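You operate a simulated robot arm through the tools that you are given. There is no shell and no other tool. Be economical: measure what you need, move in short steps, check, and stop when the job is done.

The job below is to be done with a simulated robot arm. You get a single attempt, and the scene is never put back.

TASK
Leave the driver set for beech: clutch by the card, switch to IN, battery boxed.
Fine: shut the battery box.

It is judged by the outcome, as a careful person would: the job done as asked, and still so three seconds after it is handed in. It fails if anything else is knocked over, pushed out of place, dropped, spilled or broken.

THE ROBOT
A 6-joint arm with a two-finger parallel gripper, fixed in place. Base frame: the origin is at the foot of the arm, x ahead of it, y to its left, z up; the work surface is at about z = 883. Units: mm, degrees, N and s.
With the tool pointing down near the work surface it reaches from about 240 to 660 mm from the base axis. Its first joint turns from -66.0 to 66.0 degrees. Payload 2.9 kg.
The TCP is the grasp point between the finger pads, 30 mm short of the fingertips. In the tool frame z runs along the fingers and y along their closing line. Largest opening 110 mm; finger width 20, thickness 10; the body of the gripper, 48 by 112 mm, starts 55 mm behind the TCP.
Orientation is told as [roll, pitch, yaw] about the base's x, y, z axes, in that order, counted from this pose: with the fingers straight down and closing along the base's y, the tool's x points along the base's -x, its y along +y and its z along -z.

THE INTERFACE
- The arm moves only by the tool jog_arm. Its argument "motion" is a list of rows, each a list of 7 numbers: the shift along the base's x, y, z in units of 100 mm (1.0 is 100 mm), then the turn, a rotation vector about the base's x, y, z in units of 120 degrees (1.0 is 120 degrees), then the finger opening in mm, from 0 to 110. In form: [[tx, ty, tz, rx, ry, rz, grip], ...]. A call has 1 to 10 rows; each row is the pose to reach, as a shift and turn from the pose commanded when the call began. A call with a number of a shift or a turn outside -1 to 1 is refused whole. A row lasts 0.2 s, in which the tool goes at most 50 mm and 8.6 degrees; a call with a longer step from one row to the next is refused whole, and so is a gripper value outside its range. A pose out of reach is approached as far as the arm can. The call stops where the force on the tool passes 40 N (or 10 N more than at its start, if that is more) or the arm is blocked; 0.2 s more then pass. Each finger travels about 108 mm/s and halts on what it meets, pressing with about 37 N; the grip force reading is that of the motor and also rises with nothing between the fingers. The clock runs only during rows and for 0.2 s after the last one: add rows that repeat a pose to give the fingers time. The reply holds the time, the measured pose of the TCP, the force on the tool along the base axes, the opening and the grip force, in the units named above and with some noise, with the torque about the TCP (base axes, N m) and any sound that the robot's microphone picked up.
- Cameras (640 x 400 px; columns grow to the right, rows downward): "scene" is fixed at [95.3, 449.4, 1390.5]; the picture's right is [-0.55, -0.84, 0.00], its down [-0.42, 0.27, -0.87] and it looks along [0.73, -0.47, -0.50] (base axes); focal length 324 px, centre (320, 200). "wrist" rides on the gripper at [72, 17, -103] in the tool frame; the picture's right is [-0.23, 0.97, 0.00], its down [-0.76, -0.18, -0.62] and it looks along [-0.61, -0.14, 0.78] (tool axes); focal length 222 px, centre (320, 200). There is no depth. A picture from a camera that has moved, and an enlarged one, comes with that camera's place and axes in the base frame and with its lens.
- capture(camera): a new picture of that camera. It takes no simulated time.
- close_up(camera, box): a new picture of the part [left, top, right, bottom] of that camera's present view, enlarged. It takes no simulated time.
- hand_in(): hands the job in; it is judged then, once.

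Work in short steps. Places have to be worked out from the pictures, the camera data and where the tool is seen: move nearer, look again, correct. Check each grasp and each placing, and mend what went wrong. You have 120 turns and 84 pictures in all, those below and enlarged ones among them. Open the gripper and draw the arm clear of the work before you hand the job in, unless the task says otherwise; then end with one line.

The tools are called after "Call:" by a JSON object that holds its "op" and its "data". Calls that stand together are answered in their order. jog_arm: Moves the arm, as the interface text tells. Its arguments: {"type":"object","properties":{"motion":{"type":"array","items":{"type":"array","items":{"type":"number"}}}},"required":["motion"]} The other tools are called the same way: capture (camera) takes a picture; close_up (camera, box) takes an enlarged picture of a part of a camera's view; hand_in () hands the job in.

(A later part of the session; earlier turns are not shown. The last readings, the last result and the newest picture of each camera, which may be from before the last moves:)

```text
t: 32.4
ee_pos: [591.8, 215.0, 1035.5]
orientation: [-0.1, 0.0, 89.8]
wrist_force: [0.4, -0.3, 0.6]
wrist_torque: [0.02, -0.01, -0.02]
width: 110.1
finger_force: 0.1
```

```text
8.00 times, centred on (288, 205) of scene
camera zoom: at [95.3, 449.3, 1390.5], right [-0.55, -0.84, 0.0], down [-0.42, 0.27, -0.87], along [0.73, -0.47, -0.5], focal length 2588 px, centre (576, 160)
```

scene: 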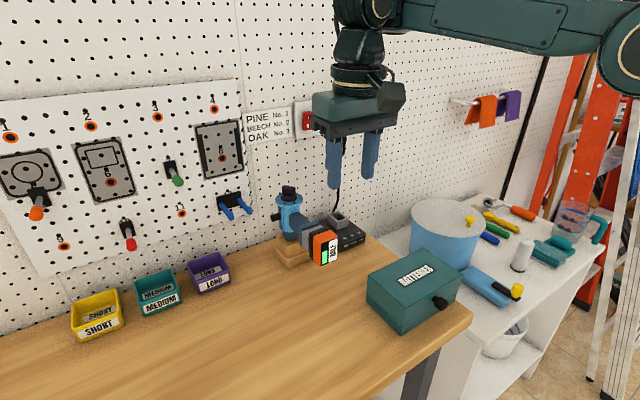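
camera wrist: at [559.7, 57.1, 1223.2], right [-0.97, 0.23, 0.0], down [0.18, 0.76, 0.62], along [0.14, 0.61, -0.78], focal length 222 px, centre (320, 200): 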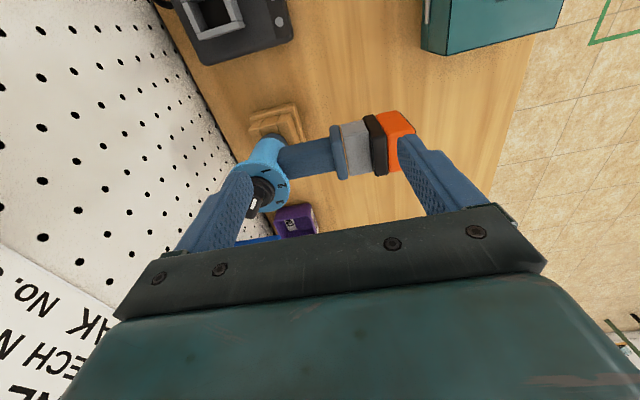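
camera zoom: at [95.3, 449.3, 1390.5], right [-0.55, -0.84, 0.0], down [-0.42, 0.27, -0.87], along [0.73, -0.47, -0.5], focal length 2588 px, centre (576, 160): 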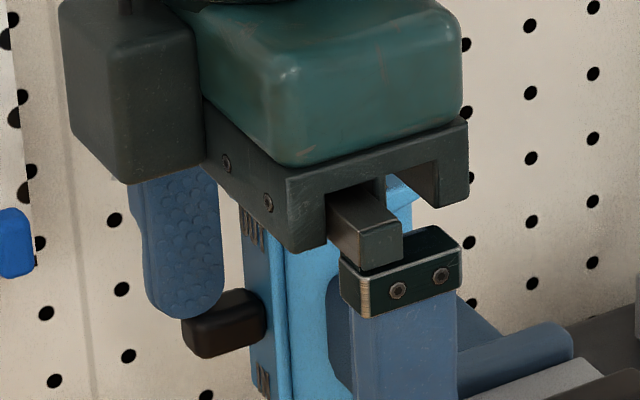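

The nub slid ~8 mm down. Continue in small steps to find the stop.

Call:
{"op": "jog_arm", "data": {"motion": [[0, 0, -0.03, 0, 0, 0, 110], [0, 0, -0.06, 0, 0, 0, 110], [0, 0, -0.09, 0, 0, 0, 110]]}}

Call:
{"op": "close_up", "data": {"camera": "scene", "box": [248, 180, 328, 230]}}

```text
t: 33.1
ee_pos: [590.5, 215.7, 1029.9]
orientation: [-0.3, 0.0, 89.7]
wrist_force: [-1.4, -3.1, 11.5]
wrist_torque: [-0.12, -0.66, -0.12]
width: 109.0
finger_force: 0.1
```

```text
8.00 times, centred on (288, 205) of scene
camera zoom: at [95.0, 449.2, 1390.6], right [-0.55, -0.84, 0.0], down [-0.42, 0.27, -0.87], along [0.73, -0.47, -0.5], focal length 2588 px, centre (576, 160)
```

zoom: 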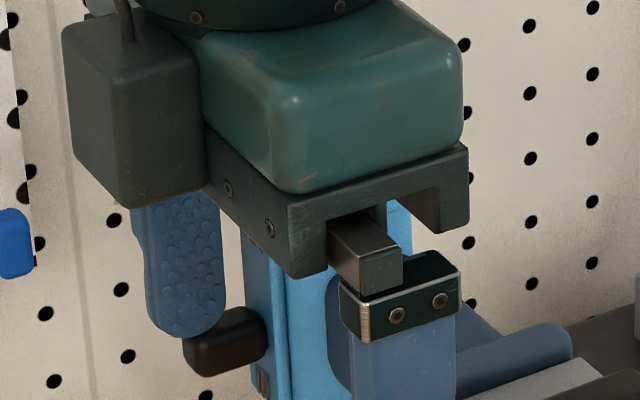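

It met its stop (11 N, 14 mm total travel). Lift straight up then back away, and check.

Call:
{"op": "jog_arm", "data": {"motion": [[0, 0, 0.1, 0, 0, 0, 110], [0, 0.02, 0.3, 0, 0, 0, 110], [-0.1, 0.02, 0.6, 0, 0, 0, 110], [-0.4, 0, 0.8, 0, 0, 0, 110], [-0.8, 0, 0.9, 0, 0, 0, 110], [-1.0, 0, 1.0, 0, 0, 0, 110]]}}

Call:
{"op": "close_up", "data": {"camera": "scene", "box": [240, 175, 400, 275]}}

Call:
{"op": "close_up", "data": {"camera": "scene", "box": [258, 190, 322, 230]}}

```text
t: 34.5
ee_pos: [488.0, 215.5, 1127.2]
orientation: [0.0, 0.0, 89.8]
wrist_force: [-0.1, -0.1, -0.2]
wrist_torque: [-0.01, 0.0, 0.02]
width: 110.1
finger_force: 0.2
```

```text
4.00 times, centred on (320, 225) of scene
camera zoom: at [95.2, 449.3, 1390.5], right [-0.55, -0.84, 0.0], down [-0.42, 0.27, -0.87], along [0.73, -0.47, -0.5], focal length 1294 px, centre (320, 100)
```

zoom: 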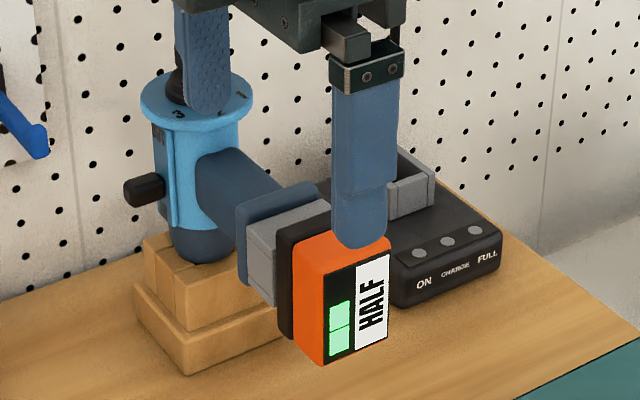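

```text
10.00 times, centred on (290, 210) of scene
camera zoom: at [95.2, 449.3, 1390.5], right [-0.55, -0.84, 0.0], down [-0.42, 0.27, -0.87], along [0.73, -0.47, -0.5], focal length 3236 px, centre (620, 100)
```

zoom: 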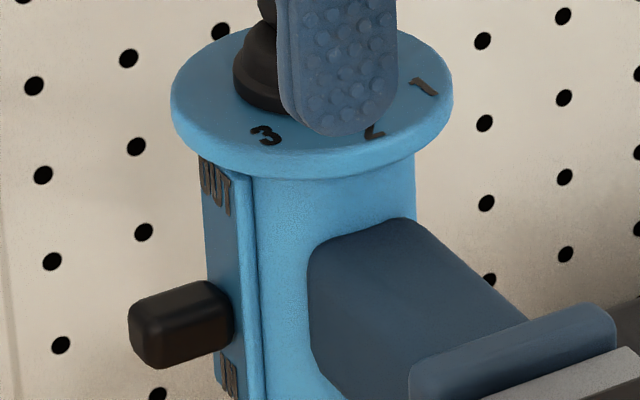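

The slide is down by IN. Now the box: retreat, return yaw to 0 and go above the knob side for a view.

Call:
{"op": "jog_arm", "data": {"motion": [[-0.2, -0.1, 0.2, 0, 0, -0.07, 110], [-0.4, -0.3, 0.4, 0, 0, -0.14, 110], [-0.6, -0.5, 0.5, 0, 0, -0.21, 110], [-0.8, -0.7, 0.5, 0, 0, -0.28, 110], [-1.0, -0.9, 0.5, 0, 0, -0.35, 110], [-1.0, -1.0, 0.5, 0, 0, -0.42, 110], [-1.0, -1.0, 0.5, 0, 0, -0.49, 110], [-1.0, -1.0, 0.5, 0, 0, -0.56, 110], [-1.0, -1.0, 0.5, 0, 0, -0.63, 110], [-1.0, -1.0, 0.5, 0, 0, -0.7, 110]]}}

Call:
{"op": "jog_arm", "data": {"motion": [[-0.1, -0.2, 0, 0, 0, -0.048, 90], [-0.3, -0.4, 0, 0, 0, -0.048, 70], [-0.5, -0.6, 0, 0, 0, -0.048, 60], [-0.6, -0.72, -0.2, 0, 0, -0.048, 50]]}}

Call:
{"op": "capture", "data": {"camera": "wrist"}}

Call:
{"op": "capture", "data": {"camera": "scene"}}

```text
t: 36.8
ee_pos: [389.6, 116.0, 1177.7]
orientation: [0.0, -0.1, 5.6]
wrist_force: [-0.1, 0.8, -0.3]
wrist_torque: [-0.03, 0.0, 0.02]
width: 110.1
finger_force: 0.1
```

```text
t: 37.8
ee_pos: [332.6, 42.6, 1157.4]
orientation: [0.0, 0.0, 0.1]
wrist_force: [-0.6, 0.1, -0.4]
wrist_torque: [-0.02, 0.01, -0.02]
width: 50.2
finger_force: 0.0
```

```text
39 pictures are left
camera wrist: at [258.9, 59.2, 1261.0], right [0.23, 0.97, 0.0], down [0.76, -0.18, 0.62], along [0.61, -0.14, -0.78], focal length 222 px, centre (320, 200)
```

wrist: 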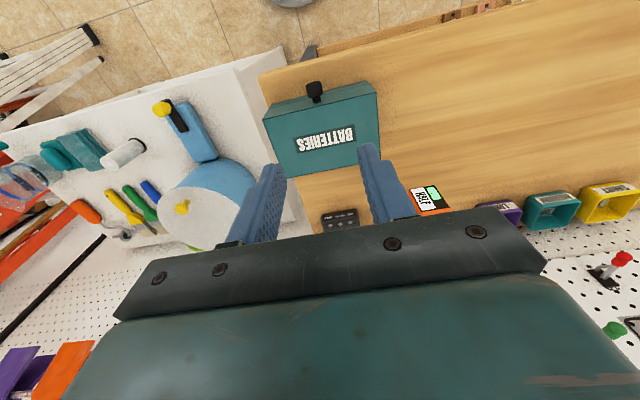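

```text
38 pictures are left
```

scene: 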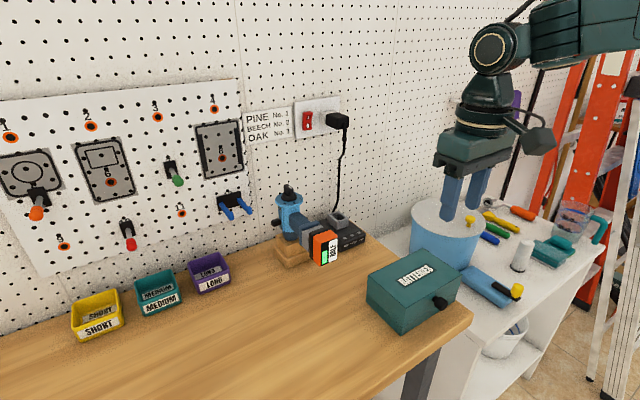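

Knob head is around (325,38,932). I lower so only the fingertips straddle it (TCP ≈ (319,38,954)).

Call:
{"op": "jog_arm", "data": {"motion": [[-0.08, -0.02, -0.4, 0, 0, 0, 50], [-0.13, -0.04, -0.8, 0, 0, 0, 50], [-0.13, -0.04, -1.0, 0, 0, 0, 50]]}}

Call:
{"op": "jog_arm", "data": {"motion": [[0, 0, -0.4, 0, 0, 0, 50], [0, 0, -0.8, 0, 0, 0, 50], [0, 0, -1.0, 0, 0, 0, 50], [0, 0, -1.0, 0, 0, 0, 50]]}}

Call:
{"op": "close_up", "data": {"camera": "scene", "box": [350, 220, 510, 320]}}

Call:
{"op": "capture", "data": {"camera": "wrist"}}

```text
t: 38.5
ee_pos: [318.0, 39.3, 1056.6]
orientation: [-0.1, 0.0, 0.2]
wrist_force: [0.5, -0.1, 0.4]
wrist_torque: [-0.04, -0.04, 0.04]
width: 49.9
finger_force: 0.1
```

```text
t: 39.5
ee_pos: [316.9, 38.8, 956.8]
orientation: [0.0, 0.1, 0.1]
wrist_force: [0.7, 0.0, -0.4]
wrist_torque: [0.0, 0.01, -0.02]
width: 50.2
finger_force: 0.0
```

```text
4.00 times, centred on (430, 270) of scene
camera zoom: at [95.3, 449.4, 1390.5], right [-0.55, -0.84, 0.0], down [-0.42, 0.27, -0.87], along [0.73, -0.47, -0.5], focal length 1294 px, centre (-120, -80)
```

zoom: 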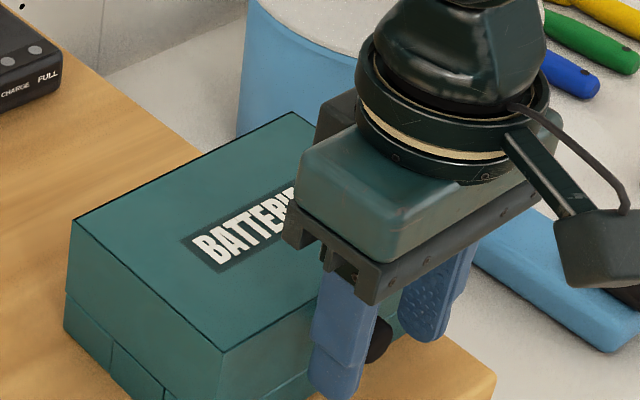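

```text
36 pictures are left
camera wrist: at [244.2, 55.1, 1061.1], right [0.23, 0.97, 0.0], down [0.76, -0.18, 0.62], along [0.61, -0.14, -0.78], focal length 222 px, centre (320, 200)
```

wrist: 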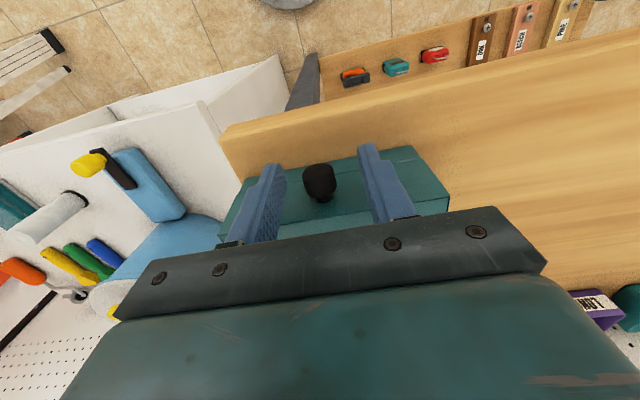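

Knob is centred between the fingertips. Nudge +3 mm in x and close on it.

Call:
{"op": "jog_arm", "data": {"motion": [[0.04, -0.01, -0.03, 0, 0, 0, 50], [0.04, -0.01, -0.03, 0, 0, 0, 30], [0.04, -0.01, -0.03, 0, 0, 0, 15], [0.04, -0.01, -0.03, 0, 0, 0, 10], [0.04, -0.01, -0.03, 0, 0, 0, 10]]}}

```text
t: 40.8
ee_pos: [320.9, 36.1, 953.3]
orientation: [-0.2, 0.0, -0.1]
wrist_force: [2.2, -19.2, -2.2]
wrist_torque: [-0.21, 0.14, -0.03]
width: 19.3
finger_force: 45.1
```

Gripped (19 mm wide). Ease off the small y offset and lift the lid ~5° along a hinge arc to test how it opens.

Call:
{"op": "jog_arm", "data": {"motion": [[0.0, -0.015, 0.0, 0, 0, 0, 10], [0.01, -0.015, 0.04, 0, 0, 0, 10], [0.025, -0.015, 0.09, 0, 0, 0, 10], [0.025, -0.015, 0.09, 0, 0, 0, 10]]}}

Call:
{"op": "close_up", "data": {"camera": "scene", "box": [350, 220, 510, 320]}}

```text
t: 41.8
ee_pos: [322.1, 37.0, 963.9]
orientation: [-0.1, 0.3, 0.0]
wrist_force: [0.0, -13.7, -11.9]
wrist_torque: [-0.23, 1.3, -0.04]
width: 19.4
finger_force: 45.0
```

```text
4.00 times, centred on (430, 270) of scene
camera zoom: at [95.4, 449.0, 1390.6], right [-0.55, -0.84, 0.0], down [-0.42, 0.27, -0.87], along [0.73, -0.47, -0.5], focal length 1294 px, centre (-120, -80)
```

zoom: 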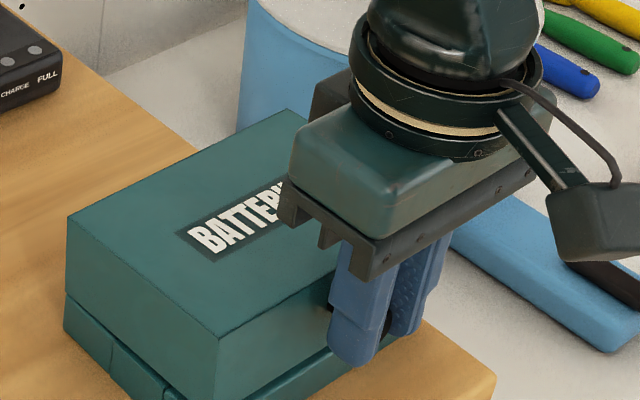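

Lid hinges at the back edge. Continue along the arc to 45°.

Call:
{"op": "jog_arm", "data": {"motion": [[0.033, -0.01, 0.087, 0, 0, 0, 10], [0.073, -0.01, 0.171, 0, 0, 0, 10], [0.12, -0.01, 0.252, 0, 0, 0, 10], [0.174, -0.01, 0.327, 0, 0, 0, 10], [0.234, -0.01, 0.398, 0, 0, 0, 10], [0.301, -0.01, 0.463, 0, 0, 0, 10], [0.372, -0.01, 0.522, 0, 0, 0, 10], [0.449, -0.01, 0.575, 0, 0, 0, 10], [0.449, -0.01, 0.575, 0, 0, 0, 10]]}}

Call:
{"op": "close_up", "data": {"camera": "scene", "box": [330, 200, 490, 300]}}

```text
t: 43.8
ee_pos: [366.8, 35.9, 1020.7]
orientation: [-0.1, 0.2, 0.1]
wrist_force: [-15.3, -0.9, 3.3]
wrist_torque: [0.01, 1.57, -0.04]
width: 19.6
finger_force: 44.9
```

```text
4.00 times, centred on (410, 250) of scene
camera zoom: at [94.8, 449.3, 1390.5], right [-0.55, -0.84, 0.0], down [-0.42, 0.27, -0.87], along [0.73, -0.47, -0.5], focal length 1294 px, centre (-40, 0)
```

zoom: 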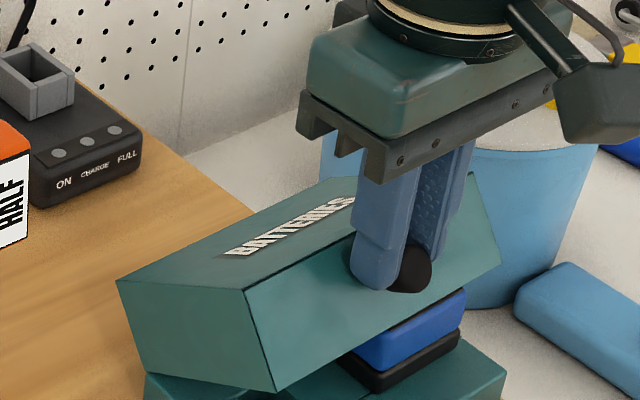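

There's already a blue battery inside on the right; there's room on the left. Continue to ~85°.

Call:
{"op": "jog_arm", "data": {"motion": [[0.07, -0.01, 0.046, 0, 0, 0, 10], [0.15, -0.01, 0.085, 0, 0, 0, 10], [0.235, -0.01, 0.116, 0, 0, 0, 10], [0.325, -0.01, 0.139, 0, 0, 0, 10], [0.415, -0.01, 0.154, 0, 0, 0, 10], [0.51, -0.01, 0.162, 0, 0, 0, 10], [0.6, -0.01, 0.161, 0, 0, 0, 10], [0.695, -0.01, 0.152, 0, 0, 0, 10], [0.695, -0.01, 0.152, 0, 0, 0, 10]]}}

Call:
{"op": "close_up", "data": {"camera": "scene", "box": [314, 170, 506, 290]}}

```text
t: 44.7
ee_pos: [395.6, 35.4, 1035.1]
orientation: [0.1, 0.3, 0.3]
wrist_force: [-4.1, 2.7, 8.6]
wrist_torque: [-0.01, 0.24, -0.23]
width: 19.9
finger_force: 44.6
stopped in row 4: the force on the tool passed its limit (the readings are from after the stop); the commanded pose is now the measured one
```

```text
3.33 times, centred on (410, 230) of scene
camera zoom: at [95.1, 449.4, 1390.5], right [-0.55, -0.84, 0.0], down [-0.42, 0.27, -0.87], along [0.73, -0.47, -0.5], focal length 1078 px, centre (20, 100)
```

zoom: 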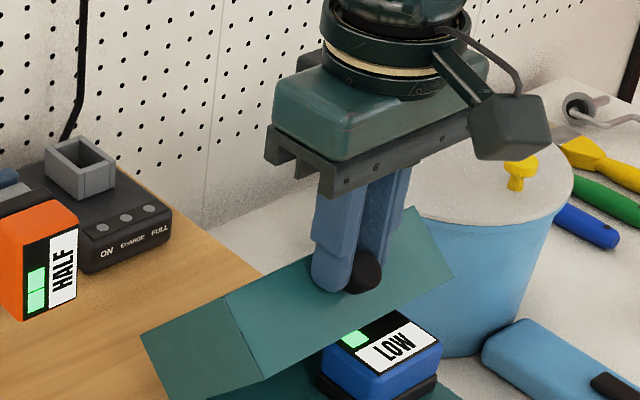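

The fingertips met the lid face near 60°. I rotate the tool with the lid (about +y, pivoting on the knob) to make room.

Call:
{"op": "jog_arm", "data": {"motion": [[0.028, 0, 0.006, 0, 0.0625, 0, 10], [0.056, 0, 0.008, 0, 0.125, 0, 10], [0.085, 0, 0.007, 0, 0.1875, 0, 10], [0.113, 0, 0.002, 0, 0.25, 0, 10], [0.142, 0, -0.008, 0, 0.316, 0, 10], [0.142, 0, -0.008, 0, 0.316, 0, 10]]}}

```text
t: 45.8
ee_pos: [403.5, 34.2, 1034.1]
orientation: [0.4, 32.0, 0.8]
wrist_force: [-2.1, 31.7, -3.2]
wrist_torque: [0.46, 0.33, -0.48]
width: 25.9
finger_force: 16.1
out of reach, approached as far as the arm can: row 5
stopped in row 5: the force on the tool passed its limit (the readings are from after the stop); the commanded pose is now the measured one
```

Call:
{"op": "close_up", "data": {"camera": "scene", "box": [314, 170, 506, 290]}}

Call:
{"op": "capture", "data": {"camera": "wrist"}}

```text
3.33 times, centred on (410, 230) of scene
camera zoom: at [95.2, 450.4, 1390.1], right [-0.55, -0.84, 0.0], down [-0.42, 0.27, -0.87], along [0.73, -0.47, -0.5], focal length 1078 px, centre (20, 100)
```

zoom: 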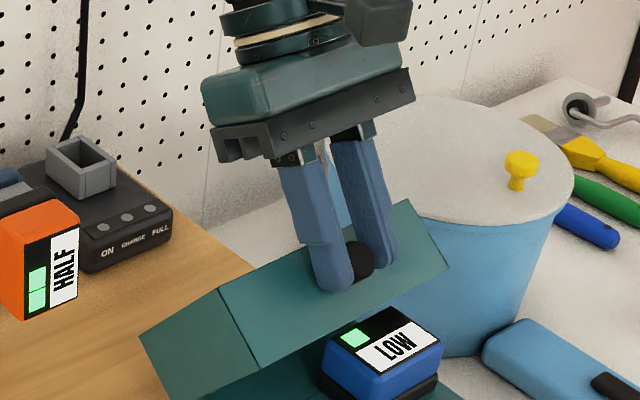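

```text
31 pictures are left
camera wrist: at [396.9, 48.7, 1159.5], right [0.19, 0.98, -0.11], down [0.98, -0.17, 0.12], along [0.1, -0.13, -0.99], focal length 222 px, centre (320, 200)
```

wrist: 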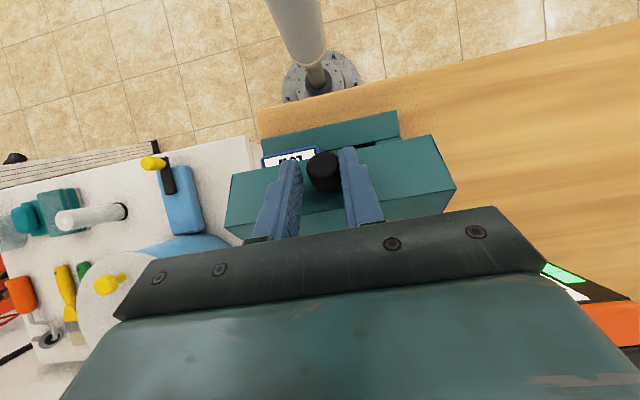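

Call:
{"op": "jog_arm", "data": {"motion": [[-0.03, 0, -0.01, 0, 0, 0, 10], [-0.03, 0, -0.01, 0, 0, 0, 10], [-0.03, 0, -0.01, 0, 0, 0, 10]]}}

Call:
{"op": "close_up", "data": {"camera": "wrist", "box": [224, 100, 464, 250]}}

```text
t: 46.6
ee_pos: [401.9, 31.8, 1032.6]
orientation: [0.2, 31.9, 0.3]
wrist_force: [6.2, 35.5, -2.9]
wrist_torque: [0.6, -0.63, -0.49]
width: 28.3
finger_force: 18.6
```

```text
2.67 times, centred on (344, 175) of wrist
camera zoom: at [394.2, 47.6, 1159.0], right [0.19, 0.97, -0.12], down [0.98, -0.17, 0.13], along [0.1, -0.14, -0.99], focal length 592 px, centre (256, 267)
```

zoom: 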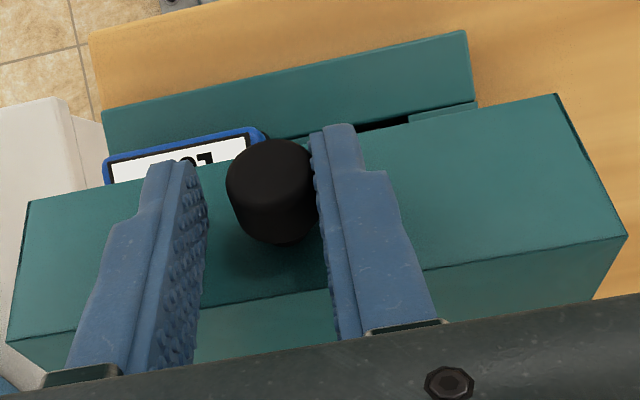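

The fingers have binded against the lid. I open them, back off slightly along the tool axis, and see whether the lid stays.

Call:
{"op": "jog_arm", "data": {"motion": [[0, 0.0, 0, 0, 0, 0, 40], [0.0, 0.03, 0.02, 0, 0, 0, 50], [0.05, 0.05, 0.08, 0, 0, 0, 50]]}}

Call:
{"op": "close_up", "data": {"camera": "wrist", "box": [224, 100, 464, 250]}}

Call:
{"op": "close_up", "data": {"camera": "scene", "box": [314, 170, 506, 290]}}

```text
t: 47.4
ee_pos: [402.6, 30.7, 1038.9]
orientation: [0.1, 32.1, 0.2]
wrist_force: [0.2, 0.2, -0.4]
wrist_torque: [-0.06, 0.03, 0.02]
width: 50.0
finger_force: 0.0
out of reach, approached as far as the arm can: row 3
```

```text
2.67 times, centred on (344, 175) of wrist
camera zoom: at [395.0, 47.1, 1166.1], right [0.19, 0.97, -0.12], down [0.98, -0.18, 0.12], along [0.1, -0.14, -0.99], focal length 592 px, centre (256, 267)
```

zoom: 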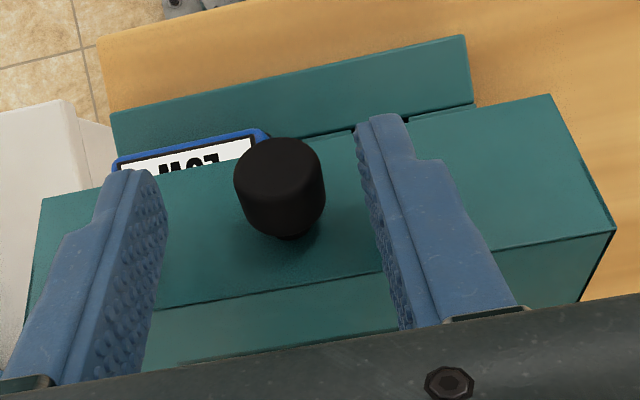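

```text
3.33 times, centred on (410, 230) of scene
camera zoom: at [95.3, 449.4, 1390.5], right [-0.55, -0.84, 0.0], down [-0.42, 0.27, -0.87], along [0.73, -0.47, -0.5], focal length 1078 px, centre (20, 100)
```

zoom: 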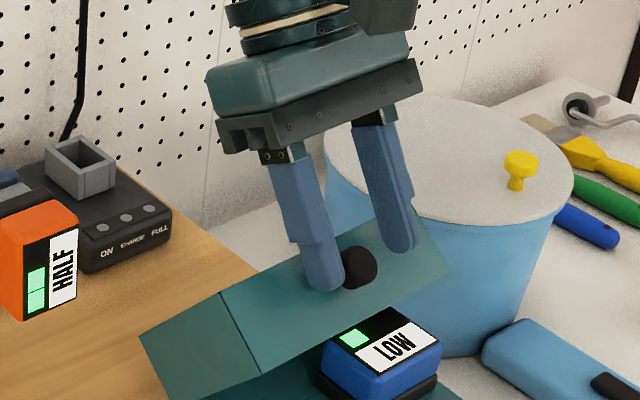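

The lid holds itself at ~60° (friction hinge). I'll instead push its front edge open with closed vertical fingers: retreat up/back, straighten the tool and close the gripper.

Call:
{"op": "jog_arm", "data": {"motion": [[-0.1, 0, 0.25, 0, -0.04, 0, 50], [-0.3, 0.1, 0.4, 0, -0.1, 0, 40], [-0.5, 0.25, 0.4, 0, -0.16, 0, 25], [-0.65, 0.44, 0.3, 0, -0.22, 0, 10], [-0.7, 0.44, 0.1, 0, -0.267, 0, 0], [-0.7, 0.44, -0.1, 0, -0.267, 0, 0], [-0.7, 0.44, -0.24, 0, -0.267, 0, 0], [-0.6, 0.44, -0.24, 0, -0.267, 0, 0]]}}

Call:
{"op": "close_up", "data": {"camera": "scene", "box": [314, 170, 506, 290]}}

```text
t: 49.2
ee_pos: [342.5, 74.6, 1014.2]
orientation: [0.1, 0.2, 0.2]
wrist_force: [0.4, 0.4, -0.1]
wrist_torque: [-0.01, 0.01, 0.0]
width: 0.0
finger_force: 37.4
```

```text
3.33 times, centred on (410, 230) of scene
camera zoom: at [95.2, 449.4, 1390.5], right [-0.55, -0.84, 0.0], down [-0.42, 0.27, -0.87], along [0.73, -0.47, -0.5], focal length 1078 px, centre (20, 100)
```

zoom: 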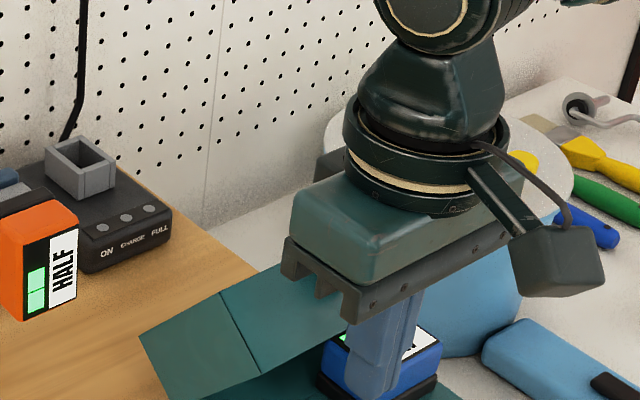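

Fingers are in front of the lid edge. Push +x in steps.

Call:
{"op": "jog_arm", "data": {"motion": [[0.1, 0, -0.06, 0, 0, 0, 0], [0.22, 0, -0.06, 0, 0, 0, 0], [0.34, 0, -0.06, 0, 0, 0, 0], [0.46, 0, -0.04, 0, 0, 0, 0], [0.58, 0, -0.02, 0, 0, 0, 0], [0.7, 0, 0, 0, 0, 0, 0], [0.8, 0, 0, 0, 0, 0, 0]]}}

Call:
{"op": "close_up", "data": {"camera": "scene", "box": [314, 170, 506, 290]}}

```text
t: 50.8
ee_pos: [422.7, 75.1, 1014.9]
orientation: [0.1, 0.1, 0.2]
wrist_force: [0.2, -0.5, -0.5]
wrist_torque: [0.0, -0.02, 0.01]
width: 0.1
finger_force: 37.4
```

```text
3.33 times, centred on (410, 230) of scene
camera zoom: at [95.3, 449.4, 1390.5], right [-0.55, -0.84, 0.0], down [-0.42, 0.27, -0.87], along [0.73, -0.47, -0.5], focal length 1078 px, centre (20, 100)
```

zoom: 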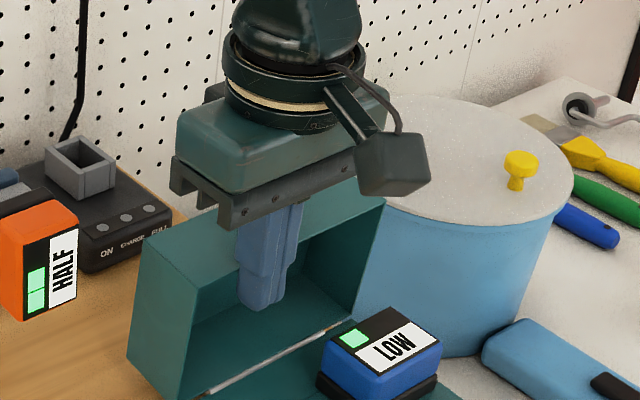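

The lid stands open around 90°. A bit more push for margin, then back off and view the interior.

Call:
{"op": "jog_arm", "data": {"motion": [[0.06, 0, 0, 0, 0, 0, 0], [0.12, 0, 0, 0, 0, 0, 0], [0.12, 0, 0, 0, 0, 0, 0]]}}

Call:
{"op": "jog_arm", "data": {"motion": [[-0.3, 0, 0.1, 0, 0, 0, 0], [-0.7, 0, 0.4, 0, 0, 0, 20], [-1.0, 0, 0.8, 0, 0, 0, 40], [-1.0, 0, 1.0, 0, 0, 0, 60]]}}

Call:
{"op": "close_up", "data": {"camera": "scene", "box": [314, 190, 506, 310]}}

Call:
{"op": "capture", "data": {"camera": "wrist"}}

```text
t: 51.6
ee_pos: [434.8, 73.0, 1014.2]
orientation: [0.1, 0.3, 0.2]
wrist_force: [0.5, -0.2, 0.2]
wrist_torque: [-0.01, 0.0, -0.02]
width: 0.1
finger_force: 37.2
```

```text
t: 52.6
ee_pos: [335.6, 73.2, 1115.9]
orientation: [0.1, 0.3, 0.3]
wrist_force: [0.5, -0.3, 0.0]
wrist_torque: [0.02, 0.03, -0.01]
width: 60.1
finger_force: 0.0
```

```text
3.33 times, centred on (410, 250) of scene
camera zoom: at [95.2, 449.3, 1390.5], right [-0.55, -0.84, 0.0], down [-0.42, 0.27, -0.87], along [0.73, -0.47, -0.5], focal length 1078 px, centre (20, 33)
```

zoom: 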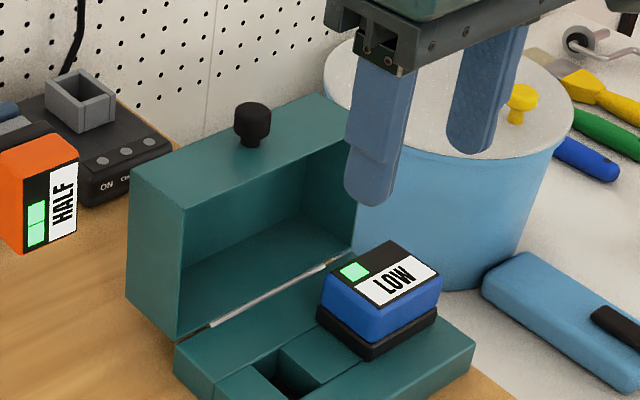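

```text
24 pictures are left
camera wrist: at [261.4, 89.9, 1219.7], right [0.22, 0.97, 0.0], down [0.76, -0.18, 0.62], along [0.61, -0.14, -0.78], focal length 222 px, centre (320, 200)
```

wrist: 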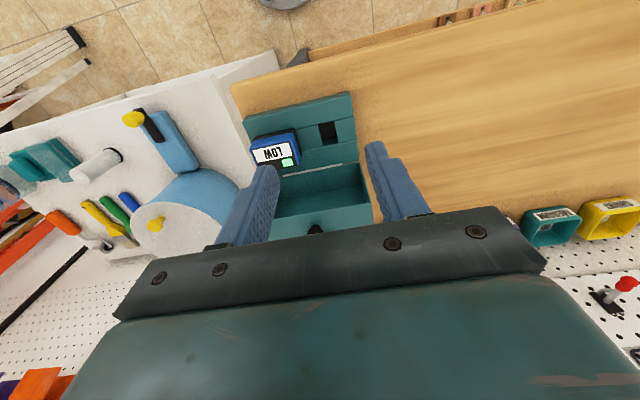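

The box interior shows an empty slot beside the LOW battery: the battery must stand stem-down, so it needs turning 90° about y. I'll test how far the tool can lean outward in free space (before touching the battery).

Call:
{"op": "jog_arm", "data": {"motion": [[0.1, 0.3, 0.1, 0, 0, 0, 70], [0.3, 0.6, 0.1, 0, 0, 0, 80], [0.5, 0.85, 0.1, 0, 0, 0, 80], [0.7, 0.98, 0.05, 0, 0, 0, 80], [0.85, 0.98, 0, 0, 0, 0, 80]]}}

Call:
{"op": "jog_arm", "data": {"motion": [[0, 0, 0, 0, -0.06, 0, 80], [0, 0, 0, 0, -0.12, 0, 80], [0, 0, 0, 0, -0.18, 0, 80], [0, 0, 0, 0, -0.24, 0, 80], [0, 0, 0, 0, -0.24, 0, 80]]}}

```text
t: 53.8
ee_pos: [420.0, 171.7, 1115.8]
orientation: [0.1, 0.2, 0.2]
wrist_force: [-0.7, 0.1, -0.1]
wrist_torque: [0.01, 0.02, 0.0]
width: 79.9
finger_force: 0.0
```

```text
t: 55.0
ee_pos: [419.6, 171.9, 1114.7]
orientation: [0.0, -28.9, 0.2]
wrist_force: [0.5, 0.0, -0.4]
wrist_torque: [0.04, 0.03, -0.02]
width: 80.1
finger_force: 0.1
```

Outward lean of 29° works here. Test further, toward 60°.

Call:
{"op": "jog_arm", "data": {"motion": [[0, 0, -0.05, 0, -0.06, 0, 80], [0, 0, -0.1, 0, -0.12, 0, 80], [0, 0, -0.1, 0, -0.18, 0, 80], [0, 0, -0.1, 0, -0.24, 0, 80], [0, 0, -0.1, 0, -0.26, 0, 80]]}}

```text
t: 56.2
ee_pos: [417.7, 172.2, 1104.9]
orientation: [-0.1, -59.9, 0.2]
wrist_force: [-1.4, 0.0, 0.4]
wrist_torque: [0.03, 0.01, -0.03]
width: 79.9
finger_force: 0.1
```

Even 60° outward works, so a horizontal grasp looks possible: grasp horizontally (closing along y), pull out, rotate to tool-down, yaw -90° and lower straight into the slot. First a close look at the slot, while going on to 90° here.

Call:
{"op": "jog_arm", "data": {"motion": [[0, 0, -0.1, 0, -0.06, 0, 80], [0, 0, -0.2, 0, -0.12, 0, 80], [0.05, 0, -0.3, 0, -0.18, 0, 80], [0.1, 0, -0.4, 0, -0.25, 0, 80], [0.1, 0, -0.4, 0, -0.25, 0, 80]]}}

Call:
{"op": "close_up", "data": {"camera": "scene", "box": [345, 250, 473, 330]}}

Call:
{"op": "close_up", "data": {"camera": "scene", "box": [260, 150, 420, 250]}}

```text
t: 57.4
ee_pos: [445.9, 180.3, 1083.2]
orientation: [-26.7, -89.5, 26.9]
wrist_force: [0.1, 0.5, 0.0]
wrist_torque: [0.01, 0.01, -0.01]
width: 80.0
finger_force: 0.1
out of reach, approached as far as the arm can: row 4, 5
```

```text
5.00 times, centred on (409, 290) of scene
camera zoom: at [95.3, 449.4, 1390.5], right [-0.55, -0.84, 0.0], down [-0.42, 0.27, -0.87], along [0.73, -0.47, -0.5], focal length 1618 px, centre (-125, -250)
```

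zoom: 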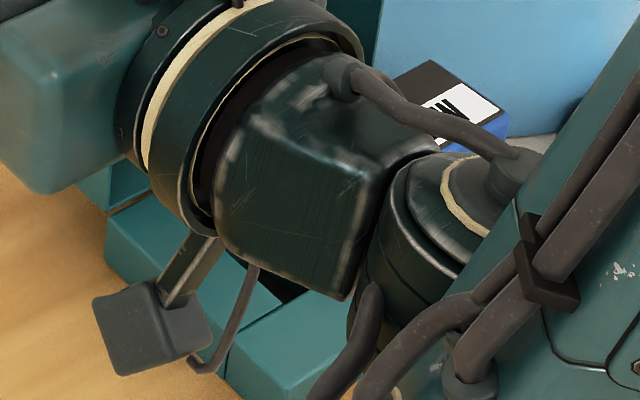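

```text
4.00 times, centred on (340, 200) of scene
camera zoom: at [95.3, 449.4, 1390.5], right [-0.55, -0.84, 0.0], down [-0.42, 0.27, -0.87], along [0.73, -0.47, -0.5], focal length 1294 px, centre (240, 200)
```

zoom: 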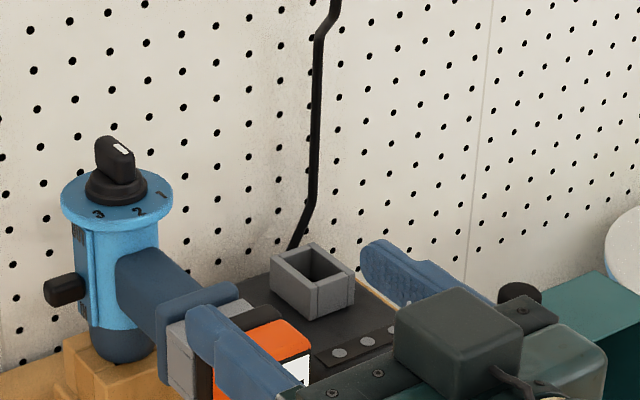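

Horizontal pose is achievable just a bit further out. The battery face refines to x≈494, y 152–189, z 968–1024 (centre 996). I bring the horizontal gripper in line in front of it, fingers open.

Call:
{"op": "jog_arm", "data": {"motion": [[0.07, -0.03, -0.15, 0, 0, 0, 80], [0.14, -0.06, -0.35, 0, 0, 0, 80], [0.14, -0.09, -0.6, 0, 0, 0, 80], [0.14, -0.09, -0.8, 0, 0, 0, 80], [0.14, -0.09, -0.87, 0, 0, 0, 80], [0.14, -0.09, -0.87, 0, 0, 0, 80]]}}

Call:
{"op": "close_up", "data": {"camera": "scene", "box": [270, 190, 430, 290]}}

Call:
{"op": "capture", "data": {"camera": "wrist"}}

```text
t: 58.8
ee_pos: [491.1, 187.5, 1032.9]
orientation: [-20.3, -89.5, 20.3]
wrist_force: [-0.7, -0.2, -0.7]
wrist_torque: [0.02, 0.03, -0.01]
width: 80.0
finger_force: 0.0
out of reach, approached as far as the arm can: row 1, 2, 3, 4, 5, 6
```

```text
4.00 times, centred on (350, 240) of scene
camera zoom: at [95.3, 449.4, 1390.5], right [-0.55, -0.84, 0.0], down [-0.42, 0.27, -0.87], along [0.73, -0.47, -0.5], focal length 1294 px, centre (200, 40)
```

zoom: 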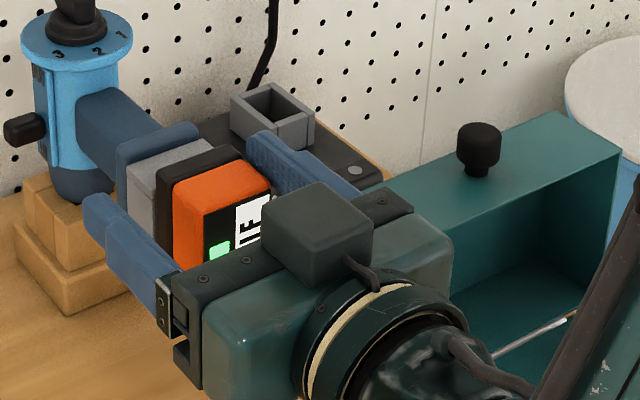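

```text
20 pictures are left
camera wrist: at [387.3, 203.1, 962.1], right [0.0, 0.97, 0.22], down [-0.62, -0.18, 0.77], along [0.79, -0.14, 0.6], focal length 222 px, centre (320, 200)
```

wrist: 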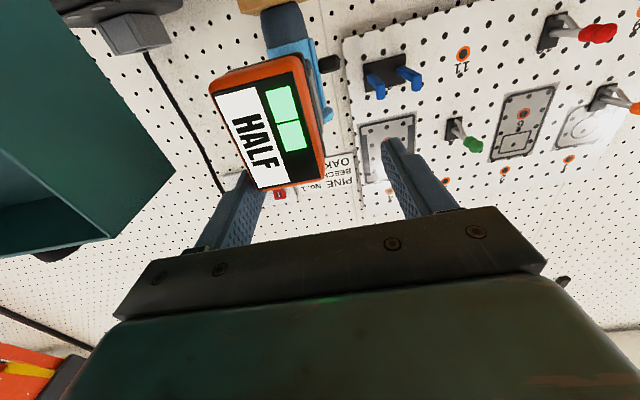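

The exact horizontal pose hits a wrist limit at this height, but fingers straddle the battery fine. I back off, use a 72° lean instead (the remaining 18° will be a slight lean when placing).

Call:
{"op": "jog_arm", "data": {"motion": [[-0.15, 0, 0.05, 0, 0, 0, 80], [-0.3, -0.05, 0.1, 0, 0.05, 0, 80], [-0.35, -0.12, 0.1, 0, 0.1, 0, 80], [-0.35, -0.16, 0.05, 0, 0.15, 0, 80], [-0.35, -0.16, -0.1, 0, 0.15, 0, 80], [-0.33, -0.16, -0.28, 0, 0.15, 0, 80], [-0.33, -0.16, -0.28, 0, 0.15, 0, 80]]}}

```text
t: 60.4
ee_pos: [461.6, 170.0, 1005.9]
orientation: [-0.3, -71.8, 0.6]
wrist_force: [-0.9, 1.0, -0.7]
wrist_torque: [0.0, 0.02, 0.03]
width: 80.1
finger_force: 0.1
out of reach, approached as far as the arm can: row 1
```

Reached cleanly. Move forward so the tips overlap the orange body, then check before closing.

Call:
{"op": "jog_arm", "data": {"motion": [[0.12, 0.01, -0.02, 0, 0, 0, 80], [0.24, 0.01, -0.03, 0, 0, 0, 80], [0.24, 0.01, -0.03, 0, 0, 0, 70]]}}

Call:
{"op": "close_up", "data": {"camera": "scene", "box": [270, 190, 430, 290]}}

Call:
{"op": "close_up", "data": {"camera": "wrist", "box": [180, 40, 460, 215]}}

```text
t: 61.2
ee_pos: [486.4, 171.3, 1002.5]
orientation: [-0.4, -71.8, 0.6]
wrist_force: [0.3, 0.5, -0.2]
wrist_torque: [-0.02, 0.02, 0.02]
width: 70.2
finger_force: 0.0
```

```text
4.00 times, centred on (350, 240) of scene
camera zoom: at [95.3, 449.4, 1390.5], right [-0.55, -0.84, 0.0], down [-0.42, 0.27, -0.87], along [0.73, -0.47, -0.5], focal length 1294 px, centre (200, 40)
```

zoom: 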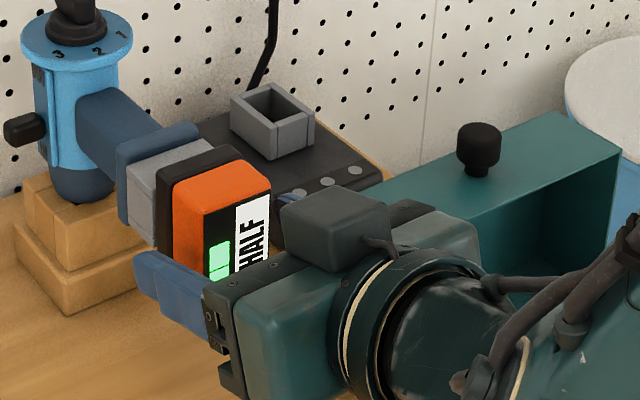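

```text
2.29 times, centred on (320, 128) of wrist
camera zoom: at [363.2, 187.0, 966.7], right [0.07, 0.97, 0.21], down [-0.35, -0.18, 0.92], along [0.93, -0.14, 0.33], focal length 508 px, centre (320, 366)
```

zoom: 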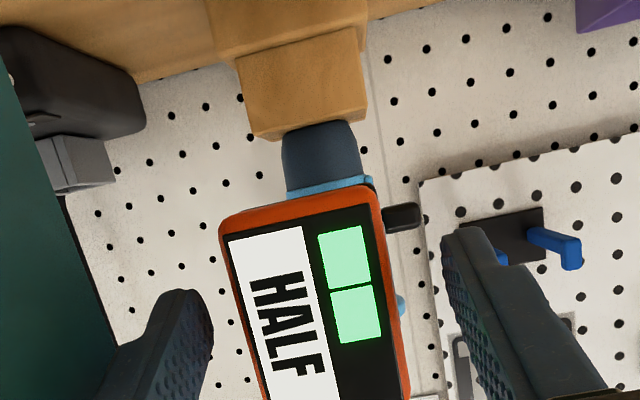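

Aligned: battery y 151–192 centred on the fingers. Close.

Call:
{"op": "jog_arm", "data": {"motion": [[0, 0, 0, 0, 0, 0, 55], [0, 0, 0, 0, 0, 0, 40], [0, 0, 0, 0, 0, 0, 30], [0, 0, 0, 0, 0, 0, 30]]}}

Call:
{"op": "close_up", "data": {"camera": "scene", "box": [270, 190, 430, 290]}}

```text
t: 62.2
ee_pos: [485.1, 170.2, 1002.3]
orientation: [-0.5, -71.8, 0.5]
wrist_force: [2.3, -5.4, 0.1]
wrist_torque: [-0.06, 0.0, -0.24]
width: 43.4
finger_force: 36.7
```

```text
4.00 times, centred on (350, 240) of scene
camera zoom: at [95.3, 449.2, 1390.5], right [-0.55, -0.84, 0.0], down [-0.42, 0.27, -0.87], along [0.73, -0.47, -0.5], focal length 1294 px, centre (200, 40)
```

zoom: 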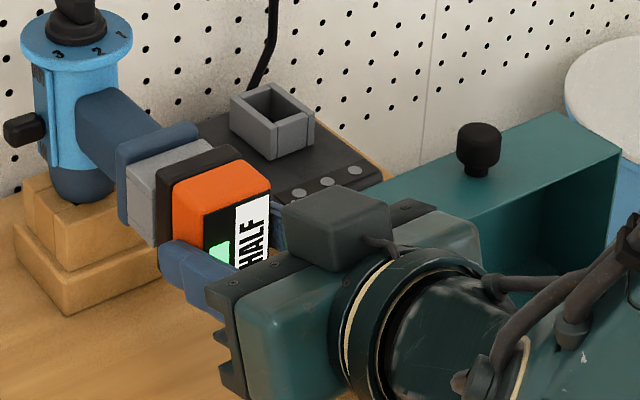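

Gripped at 43 mm. Pull straight back in -x.

Call:
{"op": "jog_arm", "data": {"motion": [[-0.05, 0, 0, 0, 0, 0, 30], [-0.1, 0, 0, 0, 0, 0, 30], [-0.17, 0, 0, 0, 0, 0, 30], [-0.25, 0, 0, 0, 0, 0, 30]]}}

Call:
{"op": "close_up", "data": {"camera": "scene", "box": [270, 190, 430, 290]}}

```text
t: 63.2
ee_pos: [458.2, 171.1, 1002.3]
orientation: [-0.3, -71.8, 0.5]
wrist_force: [-0.2, 0.0, 0.5]
wrist_torque: [0.02, 0.06, -0.03]
width: 43.7
finger_force: 37.0
```

```text
4.00 times, centred on (350, 240) of scene
camera zoom: at [95.3, 449.4, 1390.5], right [-0.55, -0.84, 0.0], down [-0.42, 0.27, -0.87], along [0.73, -0.47, -0.5], focal length 1294 px, centre (200, 40)
```

zoom: 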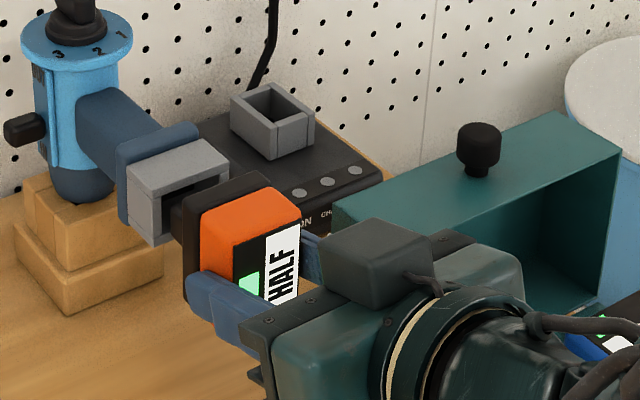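

The stem is nearly or just out. Pull a further 10 mm, then start lifting.

Call:
{"op": "jog_arm", "data": {"motion": [[-0.06, 0, 0, 0, 0, 0, 30], [-0.12, 0, 0, 0, 0, 0, 30], [-0.12, 0, 0.0, 0, 0, 0, 30]]}}

Call:
{"op": "close_up", "data": {"camera": "scene", "box": [270, 190, 430, 290]}}

```text
t: 64.0
ee_pos: [448.7, 170.8, 1002.9]
orientation: [-0.4, -71.9, 0.6]
wrist_force: [-0.2, -0.1, -0.1]
wrist_torque: [0.01, 0.07, 0.01]
width: 43.6
finger_force: 36.6
```

```text
4.00 times, centred on (350, 240) of scene
camera zoom: at [95.3, 449.4, 1390.5], right [-0.55, -0.84, 0.0], down [-0.42, 0.27, -0.87], along [0.73, -0.47, -0.5], focal length 1294 px, centre (200, 40)
```

zoom: 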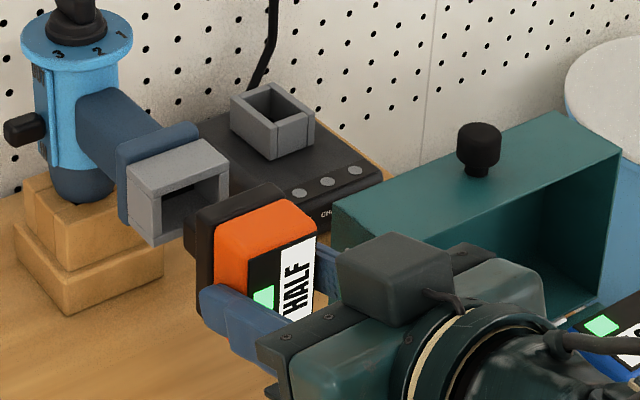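

Battery is free of the driver. Lift and rotate about +y toward tool-down.

Call:
{"op": "jog_arm", "data": {"motion": [[0, 0, 0.2, 0, 0, 0, 30], [0, 0, 0.4, 0, 0.067, 0, 30], [0, 0, 0.6, 0, 0.134, 0, 30], [0, 0, 0.8, 0, 0.201, 0, 30], [0, 0, 1.0, 0, 0.268, 0, 30], [0, 0, 1.0, 0, 0.335, 0, 30], [0, 0, 1.0, 0, 0.402, 0, 30], [0, 0, 1.0, 0, 0.469, 0, 30], [0, 0, 1.0, 0, 0.536, 0, 30], [0, 0, 1.0, 0, 0.599, 0, 30]]}}

Call:
{"op": "capture", "data": {"camera": "scene"}}

```text
t: 66.2
ee_pos: [448.2, 169.9, 1103.8]
orientation: [0.1, 0.0, 0.3]
wrist_force: [0.9, -0.7, -3.0]
wrist_torque: [0.01, 0.0, -0.01]
width: 43.4
finger_force: 36.4
```

```text
14 pictures are left
```

scene: 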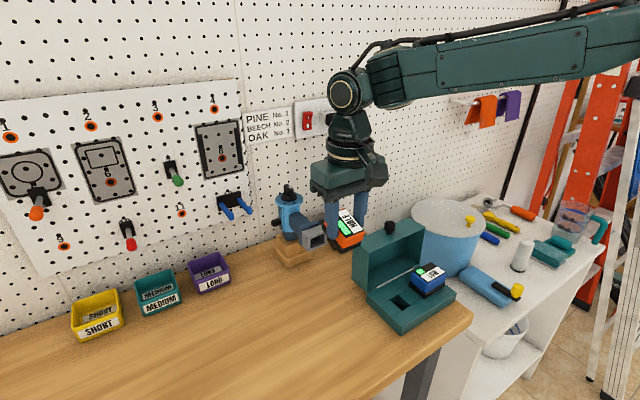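

Orientation works as planned. Take a close look at the slot, and yaw -84° in place.

Call:
{"op": "close_up", "data": {"camera": "scene", "box": [350, 255, 462, 325]}}

Call:
{"op": "jog_arm", "data": {"motion": [[0, 0, 0.1, 0, 0, -0.07, 30], [0, 0, 0.2, 0, 0, -0.14, 30], [0, 0, 0.3, 0, 0, -0.21, 30], [0, 0, 0.3, 0, 0, -0.28, 30], [0, 0, 0.3, 0, 0, -0.35, 30], [0, 0, 0.3, 0, 0, -0.42, 30], [0, 0, 0.3, 0, 0, -0.49, 30], [0, 0, 0.3, 0, 0, -0.56, 30], [0, 0, 0.3, 0, 0, -0.63, 30], [0, 0, 0.3, 0, 0, -0.7, 30]]}}

```text
5.71 times, centred on (406, 290) of scene
camera zoom: at [95.3, 449.4, 1390.5], right [-0.55, -0.84, 0.0], down [-0.42, 0.27, -0.87], along [0.73, -0.47, -0.5], focal length 1849 px, centre (-171, -314)
```

zoom: 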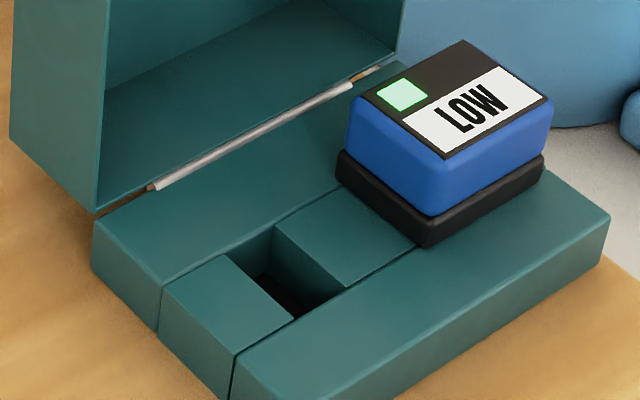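

```text
t: 68.4
ee_pos: [446.9, 170.0, 1132.7]
orientation: [0.1, 0.0, -84.0]
wrist_force: [0.2, 0.2, -2.8]
wrist_torque: [0.03, 0.01, -0.02]
width: 43.5
finger_force: 36.8
```

From the scene view the slot spans x 366–398, y 70–93 (centre ≈(382,81)). To cross-check I shift +x so the wrist camera can see past the battery, and finish the yaw.

Call:
{"op": "jog_arm", "data": {"motion": [[0.3, 0, 0, 0, 0, -0.05, 30], [0.55, 0, 0, 0, 0, -0.05, 30], [0.55, 0, 0, 0, 0, -0.05, 30]]}}

Call:
{"op": "close_up", "data": {"camera": "wrist", "box": [180, 60, 372, 180]}}

```text
t: 69.2
ee_pos: [502.3, 169.6, 1131.4]
orientation: [0.1, -0.1, -90.0]
wrist_force: [0.4, -0.7, -2.7]
wrist_torque: [0.03, -0.02, 0.0]
width: 43.5
finger_force: 36.9
```

```text
3.33 times, centred on (276, 120) of wrist
camera zoom: at [518.9, 241.6, 1236.1], right [0.97, -0.23, 0.0], down [-0.18, -0.76, 0.62], along [-0.14, -0.61, -0.78], focal length 740 px, centre (467, 467)
```

zoom: 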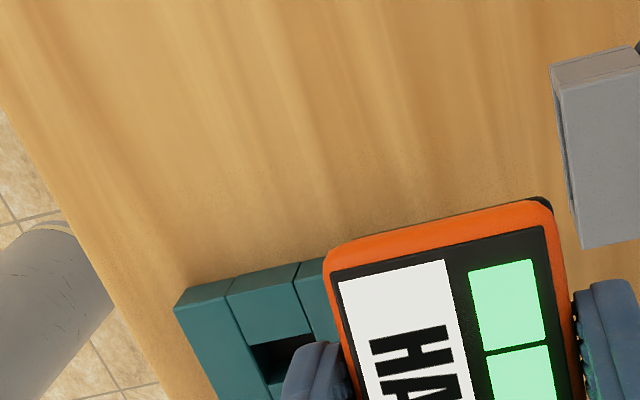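

Both views agree roughly: slot centre ≈ (385±4, 75±4). I go above it with the 18° lean applied so the battery hangs plumb, and then align visually.

Call:
{"op": "jog_arm", "data": {"motion": [[-0.4, -0.3, 0, 0.05, 0, 0, 30], [-0.8, -0.6, 0, 0.1, 0, 0, 30], [-1.0, -0.85, 0, 0.152, 0, 0, 30], [-1.0, -1.0, 0, 0.152, 0, 0, 30]]}}

Call:
{"op": "jog_arm", "data": {"motion": [[-0.18, 0, -0.2, 0, 0, 0, 30], [-0.18, 0, -0.6, 0, 0, 0, 30], [-0.18, 0, -1.0, 0, 0, 0, 30], [-0.18, 0, -1.0, 0, 0, 0, 30]]}}

Call:
{"op": "close_up", "data": {"camera": "scene", "box": [320, 220, 448, 300]}}

```text
t: 70.2
ee_pos: [402.8, 69.7, 1131.9]
orientation: [0.2, 18.4, -89.8]
wrist_force: [-0.3, -0.2, -1.9]
wrist_torque: [-0.03, -0.02, -0.02]
width: 43.5
finger_force: 37.1
```

```text
t: 71.2
ee_pos: [383.3, 70.9, 1032.0]
orientation: [0.2, 18.3, -89.8]
wrist_force: [-0.3, -0.2, -1.4]
wrist_torque: [-0.03, 0.02, 0.04]
width: 43.2
finger_force: 36.7
```

```text
5.00 times, centred on (384, 260) of scene
camera zoom: at [95.3, 449.4, 1390.5], right [-0.55, -0.84, 0.0], down [-0.42, 0.27, -0.87], along [0.73, -0.47, -0.5], focal length 1618 px, centre (0, -100)
```

zoom: 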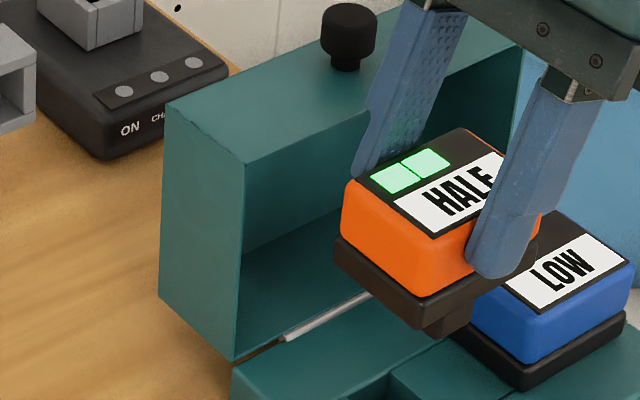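

Battery is plumb and oriented just like LOW. Lower to hover just over the slot, then compare stem and slot in the picture.

Call:
{"op": "jog_arm", "data": {"motion": [[0, 0, -0.2, 0, 0, 0, 30], [0, 0, -0.36, 0, 0, 0, 30], [0, 0, -0.36, 0, 0, 0, 30]]}}

Call:
{"op": "close_up", "data": {"camera": "scene", "box": [350, 245, 462, 315]}}

```text
t: 72.0
ee_pos: [383.7, 70.9, 996.5]
orientation: [0.1, 18.2, -89.8]
wrist_force: [-0.6, 0.1, -1.6]
wrist_torque: [-0.05, -0.01, 0.01]
width: 43.5
finger_force: 36.8
```

```text
5.71 times, centred on (406, 280) of scene
camera zoom: at [95.3, 449.4, 1390.5], right [-0.55, -0.84, 0.0], down [-0.42, 0.27, -0.87], along [0.73, -0.47, -0.5], focal length 1849 px, centre (-171, -257)
```

zoom: 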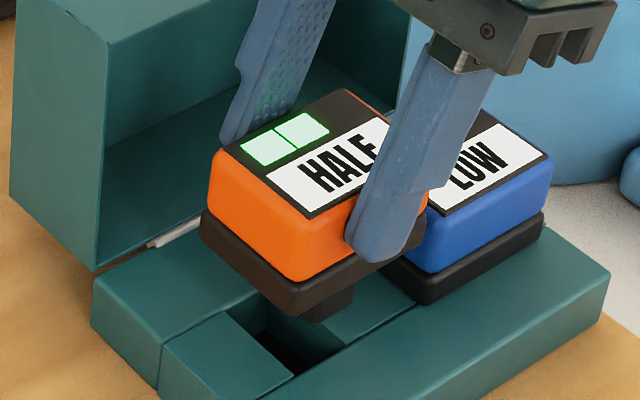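

By the picture the battery needs to go roughly +x 2, +y 5–7 mm. I shift +y 5, +x 1 and lower another 12 mm to compare stem and slot directly.

Call:
{"op": "jog_arm", "data": {"motion": [[0.01, 0.05, 0, 0, 0, 0, 30], [0.01, 0.05, -0.06, 0, 0, 0, 30], [0.01, 0.05, -0.12, 0, 0, 0, 30], [0.01, 0.05, -0.12, 0, 0, 0, 30]]}}

Call:
{"op": "close_up", "data": {"camera": "scene", "box": [366, 270, 430, 310]}}

```text
t: 73.0
ee_pos: [384.5, 76.4, 985.2]
orientation: [0.1, 18.3, -89.8]
wrist_force: [-0.4, -0.1, -2.9]
wrist_torque: [0.0, 0.0, 0.03]
width: 43.4
finger_force: 37.2
```

```text
10.00 times, centred on (398, 290) of scene
camera zoom: at [95.3, 449.4, 1390.5], right [-0.55, -0.84, 0.0], down [-0.42, 0.27, -0.87], along [0.73, -0.47, -0.5], focal length 3236 px, centre (-460, -700)
```

zoom: 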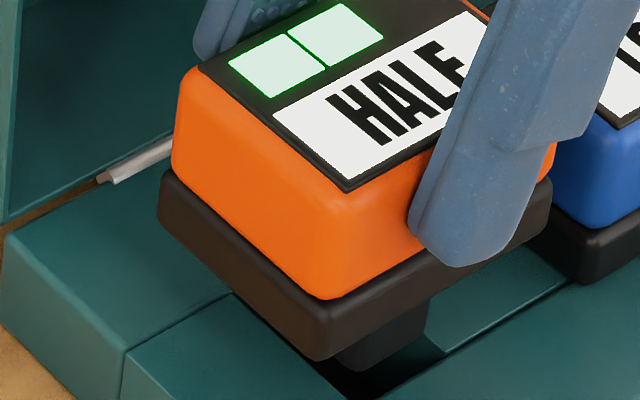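

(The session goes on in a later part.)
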